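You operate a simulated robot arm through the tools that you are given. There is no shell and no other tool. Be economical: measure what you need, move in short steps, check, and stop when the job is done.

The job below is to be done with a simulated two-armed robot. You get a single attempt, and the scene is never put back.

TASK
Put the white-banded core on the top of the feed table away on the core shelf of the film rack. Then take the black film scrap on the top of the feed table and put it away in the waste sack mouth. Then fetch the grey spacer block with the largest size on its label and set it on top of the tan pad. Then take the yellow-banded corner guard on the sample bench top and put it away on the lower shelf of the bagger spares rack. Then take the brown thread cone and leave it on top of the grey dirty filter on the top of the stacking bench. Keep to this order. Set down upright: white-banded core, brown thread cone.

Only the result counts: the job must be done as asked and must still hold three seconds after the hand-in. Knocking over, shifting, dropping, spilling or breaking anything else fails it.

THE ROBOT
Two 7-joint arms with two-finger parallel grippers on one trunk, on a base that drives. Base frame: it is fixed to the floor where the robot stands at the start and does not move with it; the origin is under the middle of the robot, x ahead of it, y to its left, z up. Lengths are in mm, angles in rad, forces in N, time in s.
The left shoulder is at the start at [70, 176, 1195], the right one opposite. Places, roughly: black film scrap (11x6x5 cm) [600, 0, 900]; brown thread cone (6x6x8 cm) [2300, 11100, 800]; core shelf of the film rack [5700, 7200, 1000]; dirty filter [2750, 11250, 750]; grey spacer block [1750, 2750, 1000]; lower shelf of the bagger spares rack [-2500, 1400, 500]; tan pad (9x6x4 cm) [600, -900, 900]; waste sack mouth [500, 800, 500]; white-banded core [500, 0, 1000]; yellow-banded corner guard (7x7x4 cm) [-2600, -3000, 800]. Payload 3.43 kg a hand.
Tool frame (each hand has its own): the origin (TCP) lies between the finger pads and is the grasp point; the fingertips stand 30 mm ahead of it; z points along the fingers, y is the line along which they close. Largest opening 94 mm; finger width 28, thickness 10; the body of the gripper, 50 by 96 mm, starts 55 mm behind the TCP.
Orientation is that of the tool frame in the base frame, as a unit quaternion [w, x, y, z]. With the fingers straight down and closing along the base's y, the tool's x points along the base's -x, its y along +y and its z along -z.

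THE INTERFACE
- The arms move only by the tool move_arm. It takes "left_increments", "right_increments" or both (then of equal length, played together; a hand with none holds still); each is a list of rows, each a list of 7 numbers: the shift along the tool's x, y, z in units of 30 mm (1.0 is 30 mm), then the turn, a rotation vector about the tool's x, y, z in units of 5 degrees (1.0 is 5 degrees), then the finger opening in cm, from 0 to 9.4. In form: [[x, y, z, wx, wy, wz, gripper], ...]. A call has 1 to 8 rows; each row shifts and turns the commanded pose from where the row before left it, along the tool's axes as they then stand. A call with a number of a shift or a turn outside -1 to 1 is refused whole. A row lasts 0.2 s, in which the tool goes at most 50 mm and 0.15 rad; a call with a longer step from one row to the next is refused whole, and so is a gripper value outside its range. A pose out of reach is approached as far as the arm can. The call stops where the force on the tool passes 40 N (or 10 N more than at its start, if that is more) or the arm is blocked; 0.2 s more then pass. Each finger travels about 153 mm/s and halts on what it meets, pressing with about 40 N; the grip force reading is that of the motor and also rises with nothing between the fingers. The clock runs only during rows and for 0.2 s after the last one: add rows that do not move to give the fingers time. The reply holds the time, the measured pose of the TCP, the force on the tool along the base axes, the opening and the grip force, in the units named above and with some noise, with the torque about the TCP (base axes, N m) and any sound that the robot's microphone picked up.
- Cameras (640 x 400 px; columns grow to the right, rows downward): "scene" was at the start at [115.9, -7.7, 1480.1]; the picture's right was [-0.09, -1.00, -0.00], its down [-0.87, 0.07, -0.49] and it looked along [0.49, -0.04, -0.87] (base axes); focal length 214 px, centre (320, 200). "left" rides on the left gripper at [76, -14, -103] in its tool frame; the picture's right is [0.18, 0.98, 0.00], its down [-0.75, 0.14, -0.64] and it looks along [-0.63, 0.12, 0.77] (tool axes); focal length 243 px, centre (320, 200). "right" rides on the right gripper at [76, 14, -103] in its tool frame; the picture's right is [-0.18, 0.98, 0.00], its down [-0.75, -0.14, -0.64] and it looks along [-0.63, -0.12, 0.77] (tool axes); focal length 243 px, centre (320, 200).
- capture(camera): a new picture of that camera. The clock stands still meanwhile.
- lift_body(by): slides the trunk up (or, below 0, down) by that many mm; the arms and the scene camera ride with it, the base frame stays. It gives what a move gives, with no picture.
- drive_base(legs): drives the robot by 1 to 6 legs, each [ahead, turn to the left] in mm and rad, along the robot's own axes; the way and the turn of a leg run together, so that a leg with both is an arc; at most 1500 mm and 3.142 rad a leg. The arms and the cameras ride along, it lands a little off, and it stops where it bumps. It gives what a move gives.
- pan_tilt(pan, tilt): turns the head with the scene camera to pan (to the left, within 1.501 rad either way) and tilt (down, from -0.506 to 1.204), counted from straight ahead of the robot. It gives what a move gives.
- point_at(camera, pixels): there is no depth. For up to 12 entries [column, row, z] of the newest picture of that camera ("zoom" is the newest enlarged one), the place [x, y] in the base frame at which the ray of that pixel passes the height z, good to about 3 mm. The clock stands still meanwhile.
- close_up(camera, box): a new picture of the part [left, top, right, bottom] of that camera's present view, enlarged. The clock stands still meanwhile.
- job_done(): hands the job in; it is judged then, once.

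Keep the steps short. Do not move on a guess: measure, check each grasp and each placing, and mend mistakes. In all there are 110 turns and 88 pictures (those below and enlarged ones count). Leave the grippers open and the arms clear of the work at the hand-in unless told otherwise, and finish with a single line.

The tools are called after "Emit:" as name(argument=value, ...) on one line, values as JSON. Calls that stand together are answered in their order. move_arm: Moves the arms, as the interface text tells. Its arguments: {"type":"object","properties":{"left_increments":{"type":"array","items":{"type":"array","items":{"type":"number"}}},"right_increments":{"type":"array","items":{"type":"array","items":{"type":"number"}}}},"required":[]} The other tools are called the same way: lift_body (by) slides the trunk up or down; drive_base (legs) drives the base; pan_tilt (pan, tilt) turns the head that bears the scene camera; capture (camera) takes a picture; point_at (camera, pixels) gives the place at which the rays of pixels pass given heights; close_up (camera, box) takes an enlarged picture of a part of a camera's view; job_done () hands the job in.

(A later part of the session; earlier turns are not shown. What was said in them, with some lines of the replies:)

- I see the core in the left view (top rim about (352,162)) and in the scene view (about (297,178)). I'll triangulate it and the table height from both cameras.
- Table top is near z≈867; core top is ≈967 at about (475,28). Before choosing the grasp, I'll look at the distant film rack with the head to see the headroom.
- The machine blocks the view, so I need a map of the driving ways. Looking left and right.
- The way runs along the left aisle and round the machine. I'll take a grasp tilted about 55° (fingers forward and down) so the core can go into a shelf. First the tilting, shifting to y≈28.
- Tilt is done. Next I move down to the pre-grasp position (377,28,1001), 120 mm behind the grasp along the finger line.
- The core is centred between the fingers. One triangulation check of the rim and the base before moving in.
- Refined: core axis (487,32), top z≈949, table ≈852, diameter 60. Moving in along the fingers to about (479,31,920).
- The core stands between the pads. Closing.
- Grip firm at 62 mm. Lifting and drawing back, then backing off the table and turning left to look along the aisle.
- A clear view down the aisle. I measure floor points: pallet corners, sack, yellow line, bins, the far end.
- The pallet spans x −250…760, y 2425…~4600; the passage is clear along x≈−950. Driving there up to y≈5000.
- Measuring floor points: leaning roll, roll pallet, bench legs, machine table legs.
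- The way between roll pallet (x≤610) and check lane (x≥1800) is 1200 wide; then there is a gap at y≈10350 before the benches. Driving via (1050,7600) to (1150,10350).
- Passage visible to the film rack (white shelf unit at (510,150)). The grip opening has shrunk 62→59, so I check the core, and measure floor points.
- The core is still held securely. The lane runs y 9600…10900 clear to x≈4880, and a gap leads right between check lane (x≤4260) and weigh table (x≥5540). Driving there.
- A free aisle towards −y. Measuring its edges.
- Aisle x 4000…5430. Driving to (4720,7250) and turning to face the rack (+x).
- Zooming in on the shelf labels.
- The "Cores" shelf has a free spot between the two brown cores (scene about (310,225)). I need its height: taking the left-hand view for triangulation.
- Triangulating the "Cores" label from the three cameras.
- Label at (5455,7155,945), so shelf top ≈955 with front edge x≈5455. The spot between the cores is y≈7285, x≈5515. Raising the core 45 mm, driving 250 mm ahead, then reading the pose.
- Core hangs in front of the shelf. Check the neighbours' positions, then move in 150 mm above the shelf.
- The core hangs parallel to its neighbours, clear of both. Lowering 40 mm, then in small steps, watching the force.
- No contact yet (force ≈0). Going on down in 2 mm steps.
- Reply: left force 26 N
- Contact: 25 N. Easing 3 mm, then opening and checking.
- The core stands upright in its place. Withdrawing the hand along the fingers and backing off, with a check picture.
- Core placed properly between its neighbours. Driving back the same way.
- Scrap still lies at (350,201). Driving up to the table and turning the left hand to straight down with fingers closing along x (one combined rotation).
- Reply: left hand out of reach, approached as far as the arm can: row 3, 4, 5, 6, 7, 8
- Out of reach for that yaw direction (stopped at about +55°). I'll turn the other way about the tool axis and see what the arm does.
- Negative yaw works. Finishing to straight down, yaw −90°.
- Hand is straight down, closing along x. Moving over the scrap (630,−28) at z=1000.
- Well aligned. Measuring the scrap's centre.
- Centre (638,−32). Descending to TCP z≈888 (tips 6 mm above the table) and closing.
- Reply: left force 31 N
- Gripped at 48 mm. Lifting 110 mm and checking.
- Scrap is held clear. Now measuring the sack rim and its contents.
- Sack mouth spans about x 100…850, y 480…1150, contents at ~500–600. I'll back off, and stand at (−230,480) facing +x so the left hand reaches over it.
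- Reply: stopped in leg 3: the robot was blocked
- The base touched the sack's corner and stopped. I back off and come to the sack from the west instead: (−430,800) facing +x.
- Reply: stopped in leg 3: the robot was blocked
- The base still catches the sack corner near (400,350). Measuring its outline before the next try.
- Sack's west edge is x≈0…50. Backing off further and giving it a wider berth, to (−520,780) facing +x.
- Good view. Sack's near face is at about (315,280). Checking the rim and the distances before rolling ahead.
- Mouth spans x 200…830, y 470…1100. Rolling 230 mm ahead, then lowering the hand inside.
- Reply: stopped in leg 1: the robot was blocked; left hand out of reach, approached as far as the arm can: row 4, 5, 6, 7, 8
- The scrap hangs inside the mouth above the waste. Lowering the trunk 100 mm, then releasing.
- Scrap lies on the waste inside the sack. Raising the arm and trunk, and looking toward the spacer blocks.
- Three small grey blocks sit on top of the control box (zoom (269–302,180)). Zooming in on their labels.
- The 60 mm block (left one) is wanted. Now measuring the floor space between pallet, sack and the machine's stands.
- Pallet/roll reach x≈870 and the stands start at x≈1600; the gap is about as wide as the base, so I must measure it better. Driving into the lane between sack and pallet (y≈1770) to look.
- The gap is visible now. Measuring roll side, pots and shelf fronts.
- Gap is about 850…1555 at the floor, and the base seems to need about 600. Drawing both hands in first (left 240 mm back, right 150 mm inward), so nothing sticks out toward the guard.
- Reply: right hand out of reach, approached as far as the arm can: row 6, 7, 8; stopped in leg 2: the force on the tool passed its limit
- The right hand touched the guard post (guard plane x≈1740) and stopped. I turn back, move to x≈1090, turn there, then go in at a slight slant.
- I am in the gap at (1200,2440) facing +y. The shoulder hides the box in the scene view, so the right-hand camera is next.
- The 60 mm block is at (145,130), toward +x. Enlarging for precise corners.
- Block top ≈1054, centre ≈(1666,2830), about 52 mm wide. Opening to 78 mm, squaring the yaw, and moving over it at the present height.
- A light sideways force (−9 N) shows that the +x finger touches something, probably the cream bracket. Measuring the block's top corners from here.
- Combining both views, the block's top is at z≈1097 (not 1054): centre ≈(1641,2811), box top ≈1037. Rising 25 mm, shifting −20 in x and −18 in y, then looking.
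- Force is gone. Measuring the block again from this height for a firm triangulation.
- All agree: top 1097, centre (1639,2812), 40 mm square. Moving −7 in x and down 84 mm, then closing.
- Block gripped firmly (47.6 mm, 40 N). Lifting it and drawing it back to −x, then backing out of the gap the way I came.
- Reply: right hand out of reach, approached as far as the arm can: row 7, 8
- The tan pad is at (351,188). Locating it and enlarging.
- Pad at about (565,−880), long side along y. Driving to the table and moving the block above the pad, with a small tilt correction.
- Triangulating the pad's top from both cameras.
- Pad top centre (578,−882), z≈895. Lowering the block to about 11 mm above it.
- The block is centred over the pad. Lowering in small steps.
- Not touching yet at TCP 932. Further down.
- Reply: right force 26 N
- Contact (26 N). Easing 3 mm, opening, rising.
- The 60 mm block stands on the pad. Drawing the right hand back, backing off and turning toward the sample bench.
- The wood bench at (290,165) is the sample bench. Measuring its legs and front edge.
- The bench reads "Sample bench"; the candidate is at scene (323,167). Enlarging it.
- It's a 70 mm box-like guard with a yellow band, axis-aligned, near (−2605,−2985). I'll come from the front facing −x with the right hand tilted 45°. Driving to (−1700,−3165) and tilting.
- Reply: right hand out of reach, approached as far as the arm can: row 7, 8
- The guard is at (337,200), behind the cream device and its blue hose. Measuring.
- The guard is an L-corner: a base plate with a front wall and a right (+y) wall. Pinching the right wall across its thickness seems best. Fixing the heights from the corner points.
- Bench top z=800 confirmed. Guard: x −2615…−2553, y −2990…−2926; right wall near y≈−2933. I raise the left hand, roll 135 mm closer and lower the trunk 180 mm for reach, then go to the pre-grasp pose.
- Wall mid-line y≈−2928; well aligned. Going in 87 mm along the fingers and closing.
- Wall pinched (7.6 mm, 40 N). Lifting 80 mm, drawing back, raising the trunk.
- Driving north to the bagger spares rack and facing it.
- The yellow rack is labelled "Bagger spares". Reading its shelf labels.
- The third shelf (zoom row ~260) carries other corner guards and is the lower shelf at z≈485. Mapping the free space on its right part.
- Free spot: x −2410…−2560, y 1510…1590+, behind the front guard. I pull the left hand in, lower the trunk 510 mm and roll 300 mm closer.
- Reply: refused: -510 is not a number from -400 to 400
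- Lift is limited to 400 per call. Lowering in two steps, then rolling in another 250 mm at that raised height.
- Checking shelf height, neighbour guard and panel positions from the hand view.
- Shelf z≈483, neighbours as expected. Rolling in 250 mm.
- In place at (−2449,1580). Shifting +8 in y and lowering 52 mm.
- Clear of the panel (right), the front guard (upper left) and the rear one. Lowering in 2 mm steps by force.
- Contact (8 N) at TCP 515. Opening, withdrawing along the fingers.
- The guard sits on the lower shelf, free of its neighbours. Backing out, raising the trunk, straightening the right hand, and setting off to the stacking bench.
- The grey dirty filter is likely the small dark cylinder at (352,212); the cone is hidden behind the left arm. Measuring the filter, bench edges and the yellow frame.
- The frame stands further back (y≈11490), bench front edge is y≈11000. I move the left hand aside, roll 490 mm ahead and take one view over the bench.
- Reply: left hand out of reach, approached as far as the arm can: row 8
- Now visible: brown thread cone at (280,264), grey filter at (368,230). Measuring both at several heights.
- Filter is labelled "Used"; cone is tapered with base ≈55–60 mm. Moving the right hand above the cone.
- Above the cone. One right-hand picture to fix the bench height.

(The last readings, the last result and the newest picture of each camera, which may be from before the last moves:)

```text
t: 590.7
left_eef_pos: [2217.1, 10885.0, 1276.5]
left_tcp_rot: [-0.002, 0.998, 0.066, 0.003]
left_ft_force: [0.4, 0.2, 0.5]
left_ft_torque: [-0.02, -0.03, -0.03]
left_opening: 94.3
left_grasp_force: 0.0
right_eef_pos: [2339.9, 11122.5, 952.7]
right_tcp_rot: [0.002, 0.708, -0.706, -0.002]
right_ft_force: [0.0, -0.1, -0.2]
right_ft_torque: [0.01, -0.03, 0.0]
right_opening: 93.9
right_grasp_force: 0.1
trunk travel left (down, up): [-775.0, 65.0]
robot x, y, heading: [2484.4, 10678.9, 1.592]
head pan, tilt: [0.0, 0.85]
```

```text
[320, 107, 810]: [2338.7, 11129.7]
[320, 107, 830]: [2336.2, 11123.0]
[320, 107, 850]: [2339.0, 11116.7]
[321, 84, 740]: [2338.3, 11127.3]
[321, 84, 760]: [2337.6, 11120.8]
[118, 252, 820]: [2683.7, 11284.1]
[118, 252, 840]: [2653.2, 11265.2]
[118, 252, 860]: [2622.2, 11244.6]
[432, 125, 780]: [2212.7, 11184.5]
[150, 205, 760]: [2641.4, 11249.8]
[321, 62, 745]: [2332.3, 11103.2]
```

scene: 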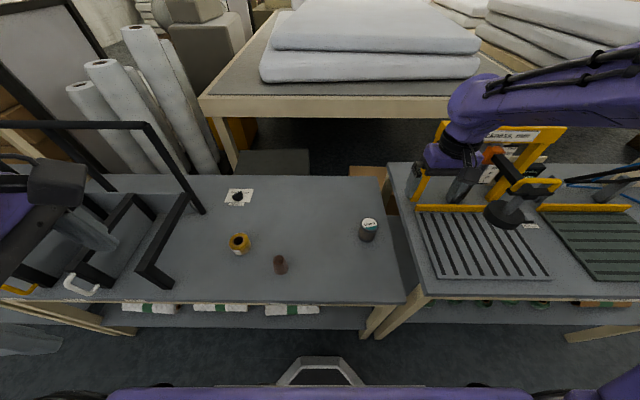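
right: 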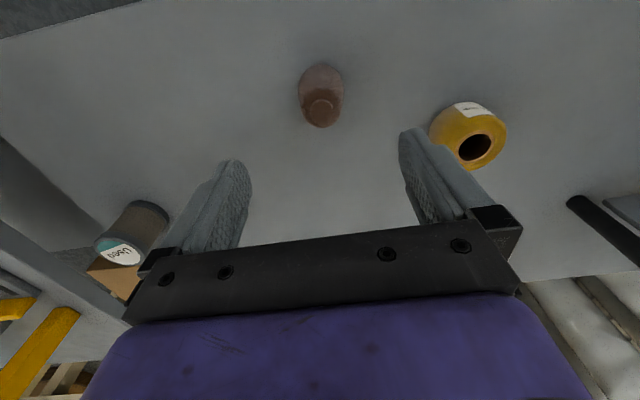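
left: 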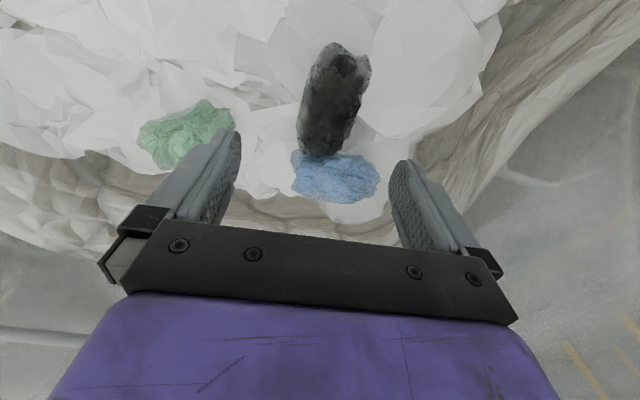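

Bench top ≈756, filter top ≈836 at (2659,11270), cone axis (2337,11125). Descending to TCP 792 and closing.

Emit:
move_arm(right_increments=[[-0.07, 0.08, 0.95, 0, 0, 0, 9.4], [0, 0, 0.95, 0, 0, 0, 9.4], [0, 0, 0.95, 0, 0, 0, 9.4], [0, 0, 0.95, 0, 0, 0, 9.4], [0, 0, 0.95, 0, 0, 0, 9.4], [0, 0, 0.55, 0, 0, 0, 9.4]])

Emit:
move_arm(right_increments=[[0, 0, 0, 0, 0, 0, 7], [0, 0, 0, 0, 0, 0, 5], [0, 0, 0, 0, 0, 0, 3], [0, 0, 0, 0, 0, 0, 3], [0, 0, 0, 0, 0, 0, 3]])

```text
t: 592.1
left_eef_pos: [2218.9, 10884.7, 1277.3]
left_tcp_rot: [-0.002, 0.998, 0.065, 0.0]
left_ft_force: [0.0, 0.2, -0.4]
left_ft_torque: [0.0, 0.01, 0.01]
left_opening: 94.1
left_grasp_force: 0.2
right_eef_pos: [2335.7, 11115.9, 791.8]
right_tcp_rot: [-0.001, 0.712, -0.702, 0.0]
right_ft_force: [-0.5, 0.2, -0.5]
right_ft_torque: [-0.04, 0.02, 0.02]
right_opening: 93.9
right_grasp_force: 0.0
trunk travel left (down, up): [-775.0, 65.0]
robot x, y, heading: [2480.6, 10682.8, 1.59]
head pan, tilt: [0.0, 0.85]
```

```text
t: 593.3
left_eef_pos: [2218.6, 10883.9, 1276.9]
left_tcp_rot: [-0.002, 0.998, 0.064, 0.001]
left_ft_force: [0.0, -0.6, 0.2]
left_ft_torque: [0.0, 0.01, 0.0]
left_opening: 93.9
left_grasp_force: 0.1
right_eef_pos: [2334.9, 11117.2, 792.3]
right_tcp_rot: [0.0, 0.713, -0.701, 0.0]
right_ft_force: [-0.1, -0.1, -0.8]
right_ft_torque: [-0.02, 0.02, -0.01]
right_opening: 50.7
right_grasp_force: 40.2
trunk travel left (down, up): [-775.0, 65.0]
robot x, y, heading: [2484.3, 10676.1, 1.592]
head pan, tilt: [0.0, 0.85]
```

Cone gripped (50.7 mm). Lifting 158 mm, then carrying it over the filter (TCP target (2659,11263)).

Emit:
move_arm(right_increments=[[0, 0, -0.3, 0, 0, 0, 3], [0, 0, -0.97, 0, 0, 0, 3], [0, 0, -1, 0, 0, 0, 3], [0, 0, -1, 0, 0, 0, 3], [0, 0, -1, 0, 0, 0, 3], [0, 0, -1, 0, 0, 0, 3]])

Emit:
move_arm(right_increments=[[-0.39, -0.906, 0, 0, 0, 0, 3], [-0.39, -0.906, 0, 0, 0, 0, 3], [-0.39, -0.906, 0, 0, 0, 0, 3], [-0.39, -0.906, 0, 0, 0, 0, 3], [-0.39, -0.906, 0, 0, 0, 0, 3], [-0.39, -0.906, 0, 0, 0, 0, 3]])

Emit:
move_arm(right_increments=[[-0.39, -0.906, 0, 0, 0, 0, 3], [-0.39, -0.906, 0, 0, 0, 0, 3], [-0.39, -0.906, 0, 0, 0, 0, 3], [-0.39, -0.906, 0, 0, 0, 0, 3], [-0.39, -0.906, 0, 0, 0, 0, 3], [-0.39, -0.906, 0, 0, 0, 0, 3]])

```text
t: 594.7
left_eef_pos: [2219.3, 10883.8, 1276.9]
left_tcp_rot: [-0.001, 0.998, 0.065, 0.002]
left_ft_force: [-0.7, -0.1, -0.5]
left_ft_torque: [0.04, 0.0, 0.02]
left_opening: 94.0
left_grasp_force: 0.1
right_eef_pos: [2339.0, 11119.1, 949.7]
right_tcp_rot: [0.002, 0.709, -0.705, 0.002]
right_ft_force: [0.7, -0.4, -2.3]
right_ft_torque: [-0.03, 0.0, -0.03]
right_opening: 51.0
right_grasp_force: 40.1
trunk travel left (down, up): [-775.0, 65.0]
robot x, y, heading: [2486.4, 10678.8, 1.593]
head pan, tilt: [0.0, 0.85]
```

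```text
t: 596.1
left_eef_pos: [2219.8, 10884.5, 1276.4]
left_tcp_rot: [-0.001, 0.998, 0.066, 0.002]
left_ft_force: [-0.2, -0.5, 1.2]
left_ft_torque: [-0.04, 0.02, 0.01]
left_opening: 94.1
left_grasp_force: 0.1
right_eef_pos: [2497.7, 11189.7, 950.4]
right_tcp_rot: [0.0, 0.713, -0.702, -0.001]
right_ft_force: [-0.2, -0.5, -1.1]
right_ft_torque: [-0.05, 0.03, 0.03]
right_opening: 51.0
right_grasp_force: 40.6
trunk travel left (down, up): [-775.0, 65.0]
robot x, y, heading: [2486.0, 10677.0, 1.59]
head pan, tilt: [0.0, 0.85]
```

```text
t: 597.5
left_eef_pos: [2219.9, 10884.1, 1276.9]
left_tcp_rot: [-0.002, 0.998, 0.065, 0.003]
left_ft_force: [-0.4, 0.6, 0.0]
left_ft_torque: [0.01, 0.05, 0.04]
left_opening: 93.9
left_grasp_force: 0.0
right_eef_pos: [2660.5, 11262.9, 951.3]
right_tcp_rot: [-0.001, 0.712, -0.702, 0.0]
right_ft_force: [-0.1, -1.1, -0.3]
right_ft_torque: [-0.01, 0.01, 0.02]
right_opening: 50.9
right_grasp_force: 40.0
trunk travel left (down, up): [-775.0, 65.0]
robot x, y, heading: [2484.7, 10680.0, 1.593]
head pan, tilt: [0.0, 0.85]
```

Over the filter. Lowering to about 14 mm above it, then using the last picture to check the alignment.

Emit:
move_arm(right_increments=[[0, 0, 0.72, 0, 0, 0, 3], [0, 0.03, 0.72, 0, 0, 0, 3], [0, 0, 0.72, 0, 0, 0, 3]])

Emit:
close_up(camera="scene", box=[324, 180, 420, 240])

```text
t: 598.3
left_eef_pos: [2218.0, 10884.1, 1278.0]
left_tcp_rot: [-0.002, 0.998, 0.065, 0.002]
left_ft_force: [0.0, 0.4, 0.3]
left_ft_torque: [0.01, 0.0, -0.01]
left_opening: 93.9
left_grasp_force: 0.0
right_eef_pos: [2658.1, 11262.1, 886.8]
right_tcp_rot: [0.0, 0.713, -0.701, 0.001]
right_ft_force: [0.1, -0.1, -0.8]
right_ft_torque: [-0.03, 0.0, -0.01]
right_opening: 50.8
right_grasp_force: 40.2
trunk travel left (down, up): [-775.0, 65.0]
robot x, y, heading: [2480.8, 10680.4, 1.587]
head pan, tilt: [0.0, 0.85]
```

```text
6.67 times, centred on (372, 210) of scene
```

zoom: 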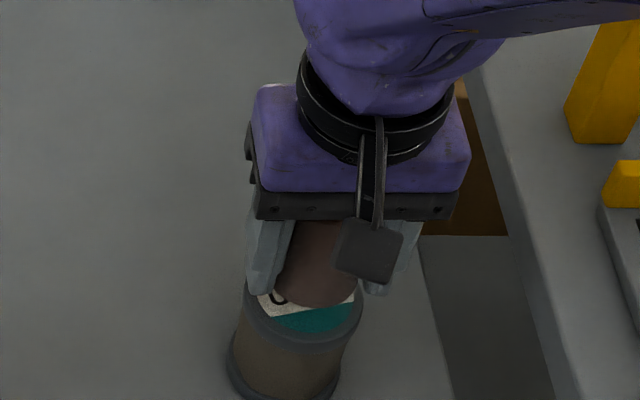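

Using this last picture, comparing the cone's base edge with the filter's rim.

Emit:
point_at(camera="zoom", pixels=[[318, 307, 850], [277, 280, 850], [357, 280, 850], [303, 348, 836], [244, 300, 836], [362, 302, 836], [290, 400, 756]])

```text
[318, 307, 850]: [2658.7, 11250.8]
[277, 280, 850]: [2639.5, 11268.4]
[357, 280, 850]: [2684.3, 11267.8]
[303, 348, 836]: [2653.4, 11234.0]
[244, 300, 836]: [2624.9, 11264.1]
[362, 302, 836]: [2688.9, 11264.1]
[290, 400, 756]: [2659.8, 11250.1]
```

Cone axis ≈(2661,11275) versus filter ≈(2657,11267). Correcting −4 in x and −6 in y, and lowering by force.

Emit:
move_arm(right_increments=[[0.2, 0.12, 0, 0, 0, 0, 3], [0, 0, 0.15, 0, 0, 0, 3], [0, 0, 0.13, 0, 0, 0, 3]])

Emit:
move_arm(right_increments=[[0, 0, 0.06, 0, 0, 0, 3], [0, 0, 0.06, 0, 0, 0, 3]])

Emit:
move_arm(right_increments=[[0, 0, 0.06, 0, 0, 0, 3]])

```text
t: 599.1
left_eef_pos: [2218.2, 10884.0, 1277.3]
left_tcp_rot: [-0.002, 0.998, 0.065, 0.001]
left_ft_force: [-0.6, 0.1, -0.4]
left_ft_torque: [0.02, -0.02, 0.0]
left_opening: 93.9
left_grasp_force: 0.1
right_eef_pos: [2654.9, 11256.8, 879.0]
right_tcp_rot: [-0.001, 0.713, -0.701, 0.0]
right_ft_force: [-0.1, 0.3, -1.2]
right_ft_torque: [0.03, -0.01, 0.03]
right_opening: 50.7
right_grasp_force: 39.7
trunk travel left (down, up): [-775.0, 65.0]
robot x, y, heading: [2486.6, 10677.4, 1.591]
head pan, tilt: [0.0, 0.85]
```

```text
t: 599.7
left_eef_pos: [2219.1, 10885.0, 1276.9]
left_tcp_rot: [-0.002, 0.998, 0.065, 0.001]
left_ft_force: [-0.9, 0.3, 0.0]
left_ft_torque: [-0.03, -0.01, -0.03]
left_opening: 94.2
left_grasp_force: 0.0
right_eef_pos: [2654.8, 11255.3, 874.9]
right_tcp_rot: [-0.001, 0.713, -0.701, 0.0]
right_ft_force: [1.4, -1.0, -1.0]
right_ft_torque: [0.02, 0.02, 0.01]
right_opening: 50.9
right_grasp_force: 40.1
trunk travel left (down, up): [-775.0, 65.0]
robot x, y, heading: [2486.9, 10678.6, 1.585]
head pan, tilt: [0.0, 0.85]
```

```text
t: 600.1
left_eef_pos: [2218.8, 10884.0, 1276.3]
left_tcp_rot: [-0.002, 0.998, 0.065, 0.001]
left_ft_force: [0.1, 0.0, -0.5]
left_ft_torque: [0.02, -0.01, 0.01]
left_opening: 94.0
left_grasp_force: 0.0
right_eef_pos: [2655.0, 11257.0, 873.2]
right_tcp_rot: [-0.001, 0.712, -0.702, 0.0]
right_ft_force: [0.8, -0.2, -1.7]
right_ft_torque: [-0.02, -0.01, 0.0]
right_opening: 50.8
right_grasp_force: 40.2
trunk travel left (down, up): [-775.0, 65.0]
robot x, y, heading: [2488.7, 10677.8, 1.59]
head pan, tilt: [0.0, 0.85]
```

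Emit:
move_arm(right_increments=[[0, 0, 0.06, 0, 0, 0, 3]])

Emit:
move_arm(right_increments=[[0, 0, 0.05, 0, 0, 0, 3]])

Emit:
move_arm(right_increments=[[0, 0, 0.05, 0, 0, 0, 3]])

```text
t: 600.5
left_eef_pos: [2219.2, 10884.6, 1276.3]
left_tcp_rot: [-0.003, 0.998, 0.065, 0.001]
left_ft_force: [0.8, 0.2, 0.3]
left_ft_torque: [0.02, 0.02, 0.03]
left_opening: 94.2
left_grasp_force: 0.1
right_eef_pos: [2654.4, 11254.3, 870.7]
right_tcp_rot: [-0.002, 0.713, -0.702, 0.001]
right_ft_force: [0.0, 0.9, -0.3]
right_ft_torque: [-0.03, 0.02, -0.04]
right_opening: 50.6
right_grasp_force: 40.1
trunk travel left (down, up): [-775.0, 65.0]
robot x, y, heading: [2486.9, 10676.1, 1.592]
head pan, tilt: [0.0, 0.85]
```

```text
t: 600.9
left_eef_pos: [2219.7, 10883.4, 1276.9]
left_tcp_rot: [-0.002, 0.998, 0.066, 0.001]
left_ft_force: [-0.4, 0.8, 0.6]
left_ft_torque: [0.01, 0.0, -0.01]
left_opening: 94.0
left_grasp_force: 0.0
right_eef_pos: [2654.5, 11254.6, 871.0]
right_tcp_rot: [-0.002, 0.713, -0.701, 0.0]
right_ft_force: [0.4, -0.1, 3.2]
right_ft_torque: [-0.02, 0.11, -0.04]
right_opening: 50.8
right_grasp_force: 39.9
trunk travel left (down, up): [-775.0, 65.0]
robot x, y, heading: [2487.7, 10676.1, 1.59]
head pan, tilt: [0.0, 0.85]
```

```text
t: 601.3
left_eef_pos: [2218.4, 10881.7, 1276.9]
left_tcp_rot: [-0.003, 0.998, 0.067, 0.001]
left_ft_force: [-0.5, 0.0, -1.0]
left_ft_torque: [0.0, 0.0, 0.0]
left_opening: 94.2
left_grasp_force: 0.0
right_eef_pos: [2654.8, 11256.0, 871.3]
right_tcp_rot: [-0.002, 0.713, -0.702, -0.002]
right_ft_force: [1.4, 0.5, 15.4]
right_ft_torque: [-0.08, 0.09, 0.02]
right_opening: 50.6
right_grasp_force: 40.2
trunk travel left (down, up): [-775.0, 65.0]
robot x, y, heading: [2484.5, 10678.7, 1.596]
head pan, tilt: [0.0, 0.85]
5 turns are left
```

Contact (15 N at TCP 871, as predicted). Easing slightly, opening and rising straight up.

Emit:
move_arm(right_increments=[[0, 0, -0.05, 0, 0, 0, 3], [0, 0, 0, 0, 0, 0, 5.6], [0, 0, 0, 0, 0, 0, 7], [0, 0, 0, 0, 0, 0, 8.4], [0, 0, 0, 0, 0, 0, 9.4], [0, 0, -0.4, 0, 0, 0, 9.4], [0, 0, -0.9, 0, 0, 0, 9.4], [0, 0, -1, 0, 0, 0, 9.4]])

```text
t: 603.1
left_eef_pos: [2218.0, 10882.6, 1277.1]
left_tcp_rot: [-0.003, 0.998, 0.066, 0.001]
left_ft_force: [0.7, -0.2, 0.1]
left_ft_torque: [0.0, -0.02, 0.0]
left_opening: 94.0
left_grasp_force: 0.1
right_eef_pos: [2654.0, 11256.4, 939.4]
right_tcp_rot: [-0.001, 0.713, -0.702, 0.0]
right_ft_force: [-0.2, -0.1, -0.2]
right_ft_torque: [0.02, -0.01, 0.03]
right_opening: 93.7
right_grasp_force: 0.1
trunk travel left (down, up): [-775.0, 65.0]
robot x, y, heading: [2485.9, 10678.9, 1.592]
head pan, tilt: [0.0, 0.85]
4 turns are left
```

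Released without any force or sound. Raising the hand well clear.

Emit:
move_arm(right_increments=[[0, 0, -1, 0, 0, 0, 9.4], [0, 0, -1, 0, 0, 0, 9.4], [0, 0, -1, 0, 0, 0, 9.4], [0, 0, -1, 0, 0, 0, 9.4], [0, 0, -1, 0, 0, 0, 9.4], [0, 0, -1, 0, 0, 0, 9.4]])

```text
t: 604.5
left_eef_pos: [2217.9, 10883.7, 1276.5]
left_tcp_rot: [-0.002, 0.998, 0.065, 0.002]
left_ft_force: [0.6, -0.1, -0.7]
left_ft_torque: [0.01, 0.01, 0.01]
left_opening: 93.7
left_grasp_force: 0.2
right_eef_pos: [2654.2, 11255.2, 1119.6]
right_tcp_rot: [-0.001, 0.713, -0.701, 0.0]
right_ft_force: [-0.4, 0.4, 0.2]
right_ft_torque: [-0.02, 0.02, -0.02]
right_opening: 94.3
right_grasp_force: 0.0
trunk travel left (down, up): [-775.0, 65.0]
robot x, y, heading: [2484.5, 10681.3, 1.587]
head pan, tilt: [0.0, 0.85]
3 turns are left
```

Both hands are open and clear; handing in.

Emit:
job_done()

```text
The job is handed in.
```

I placed all five items in the order given and handed the job in with both grippers open and clear; the cone's final upright stance on the filter was not checked by picture, because none were left.
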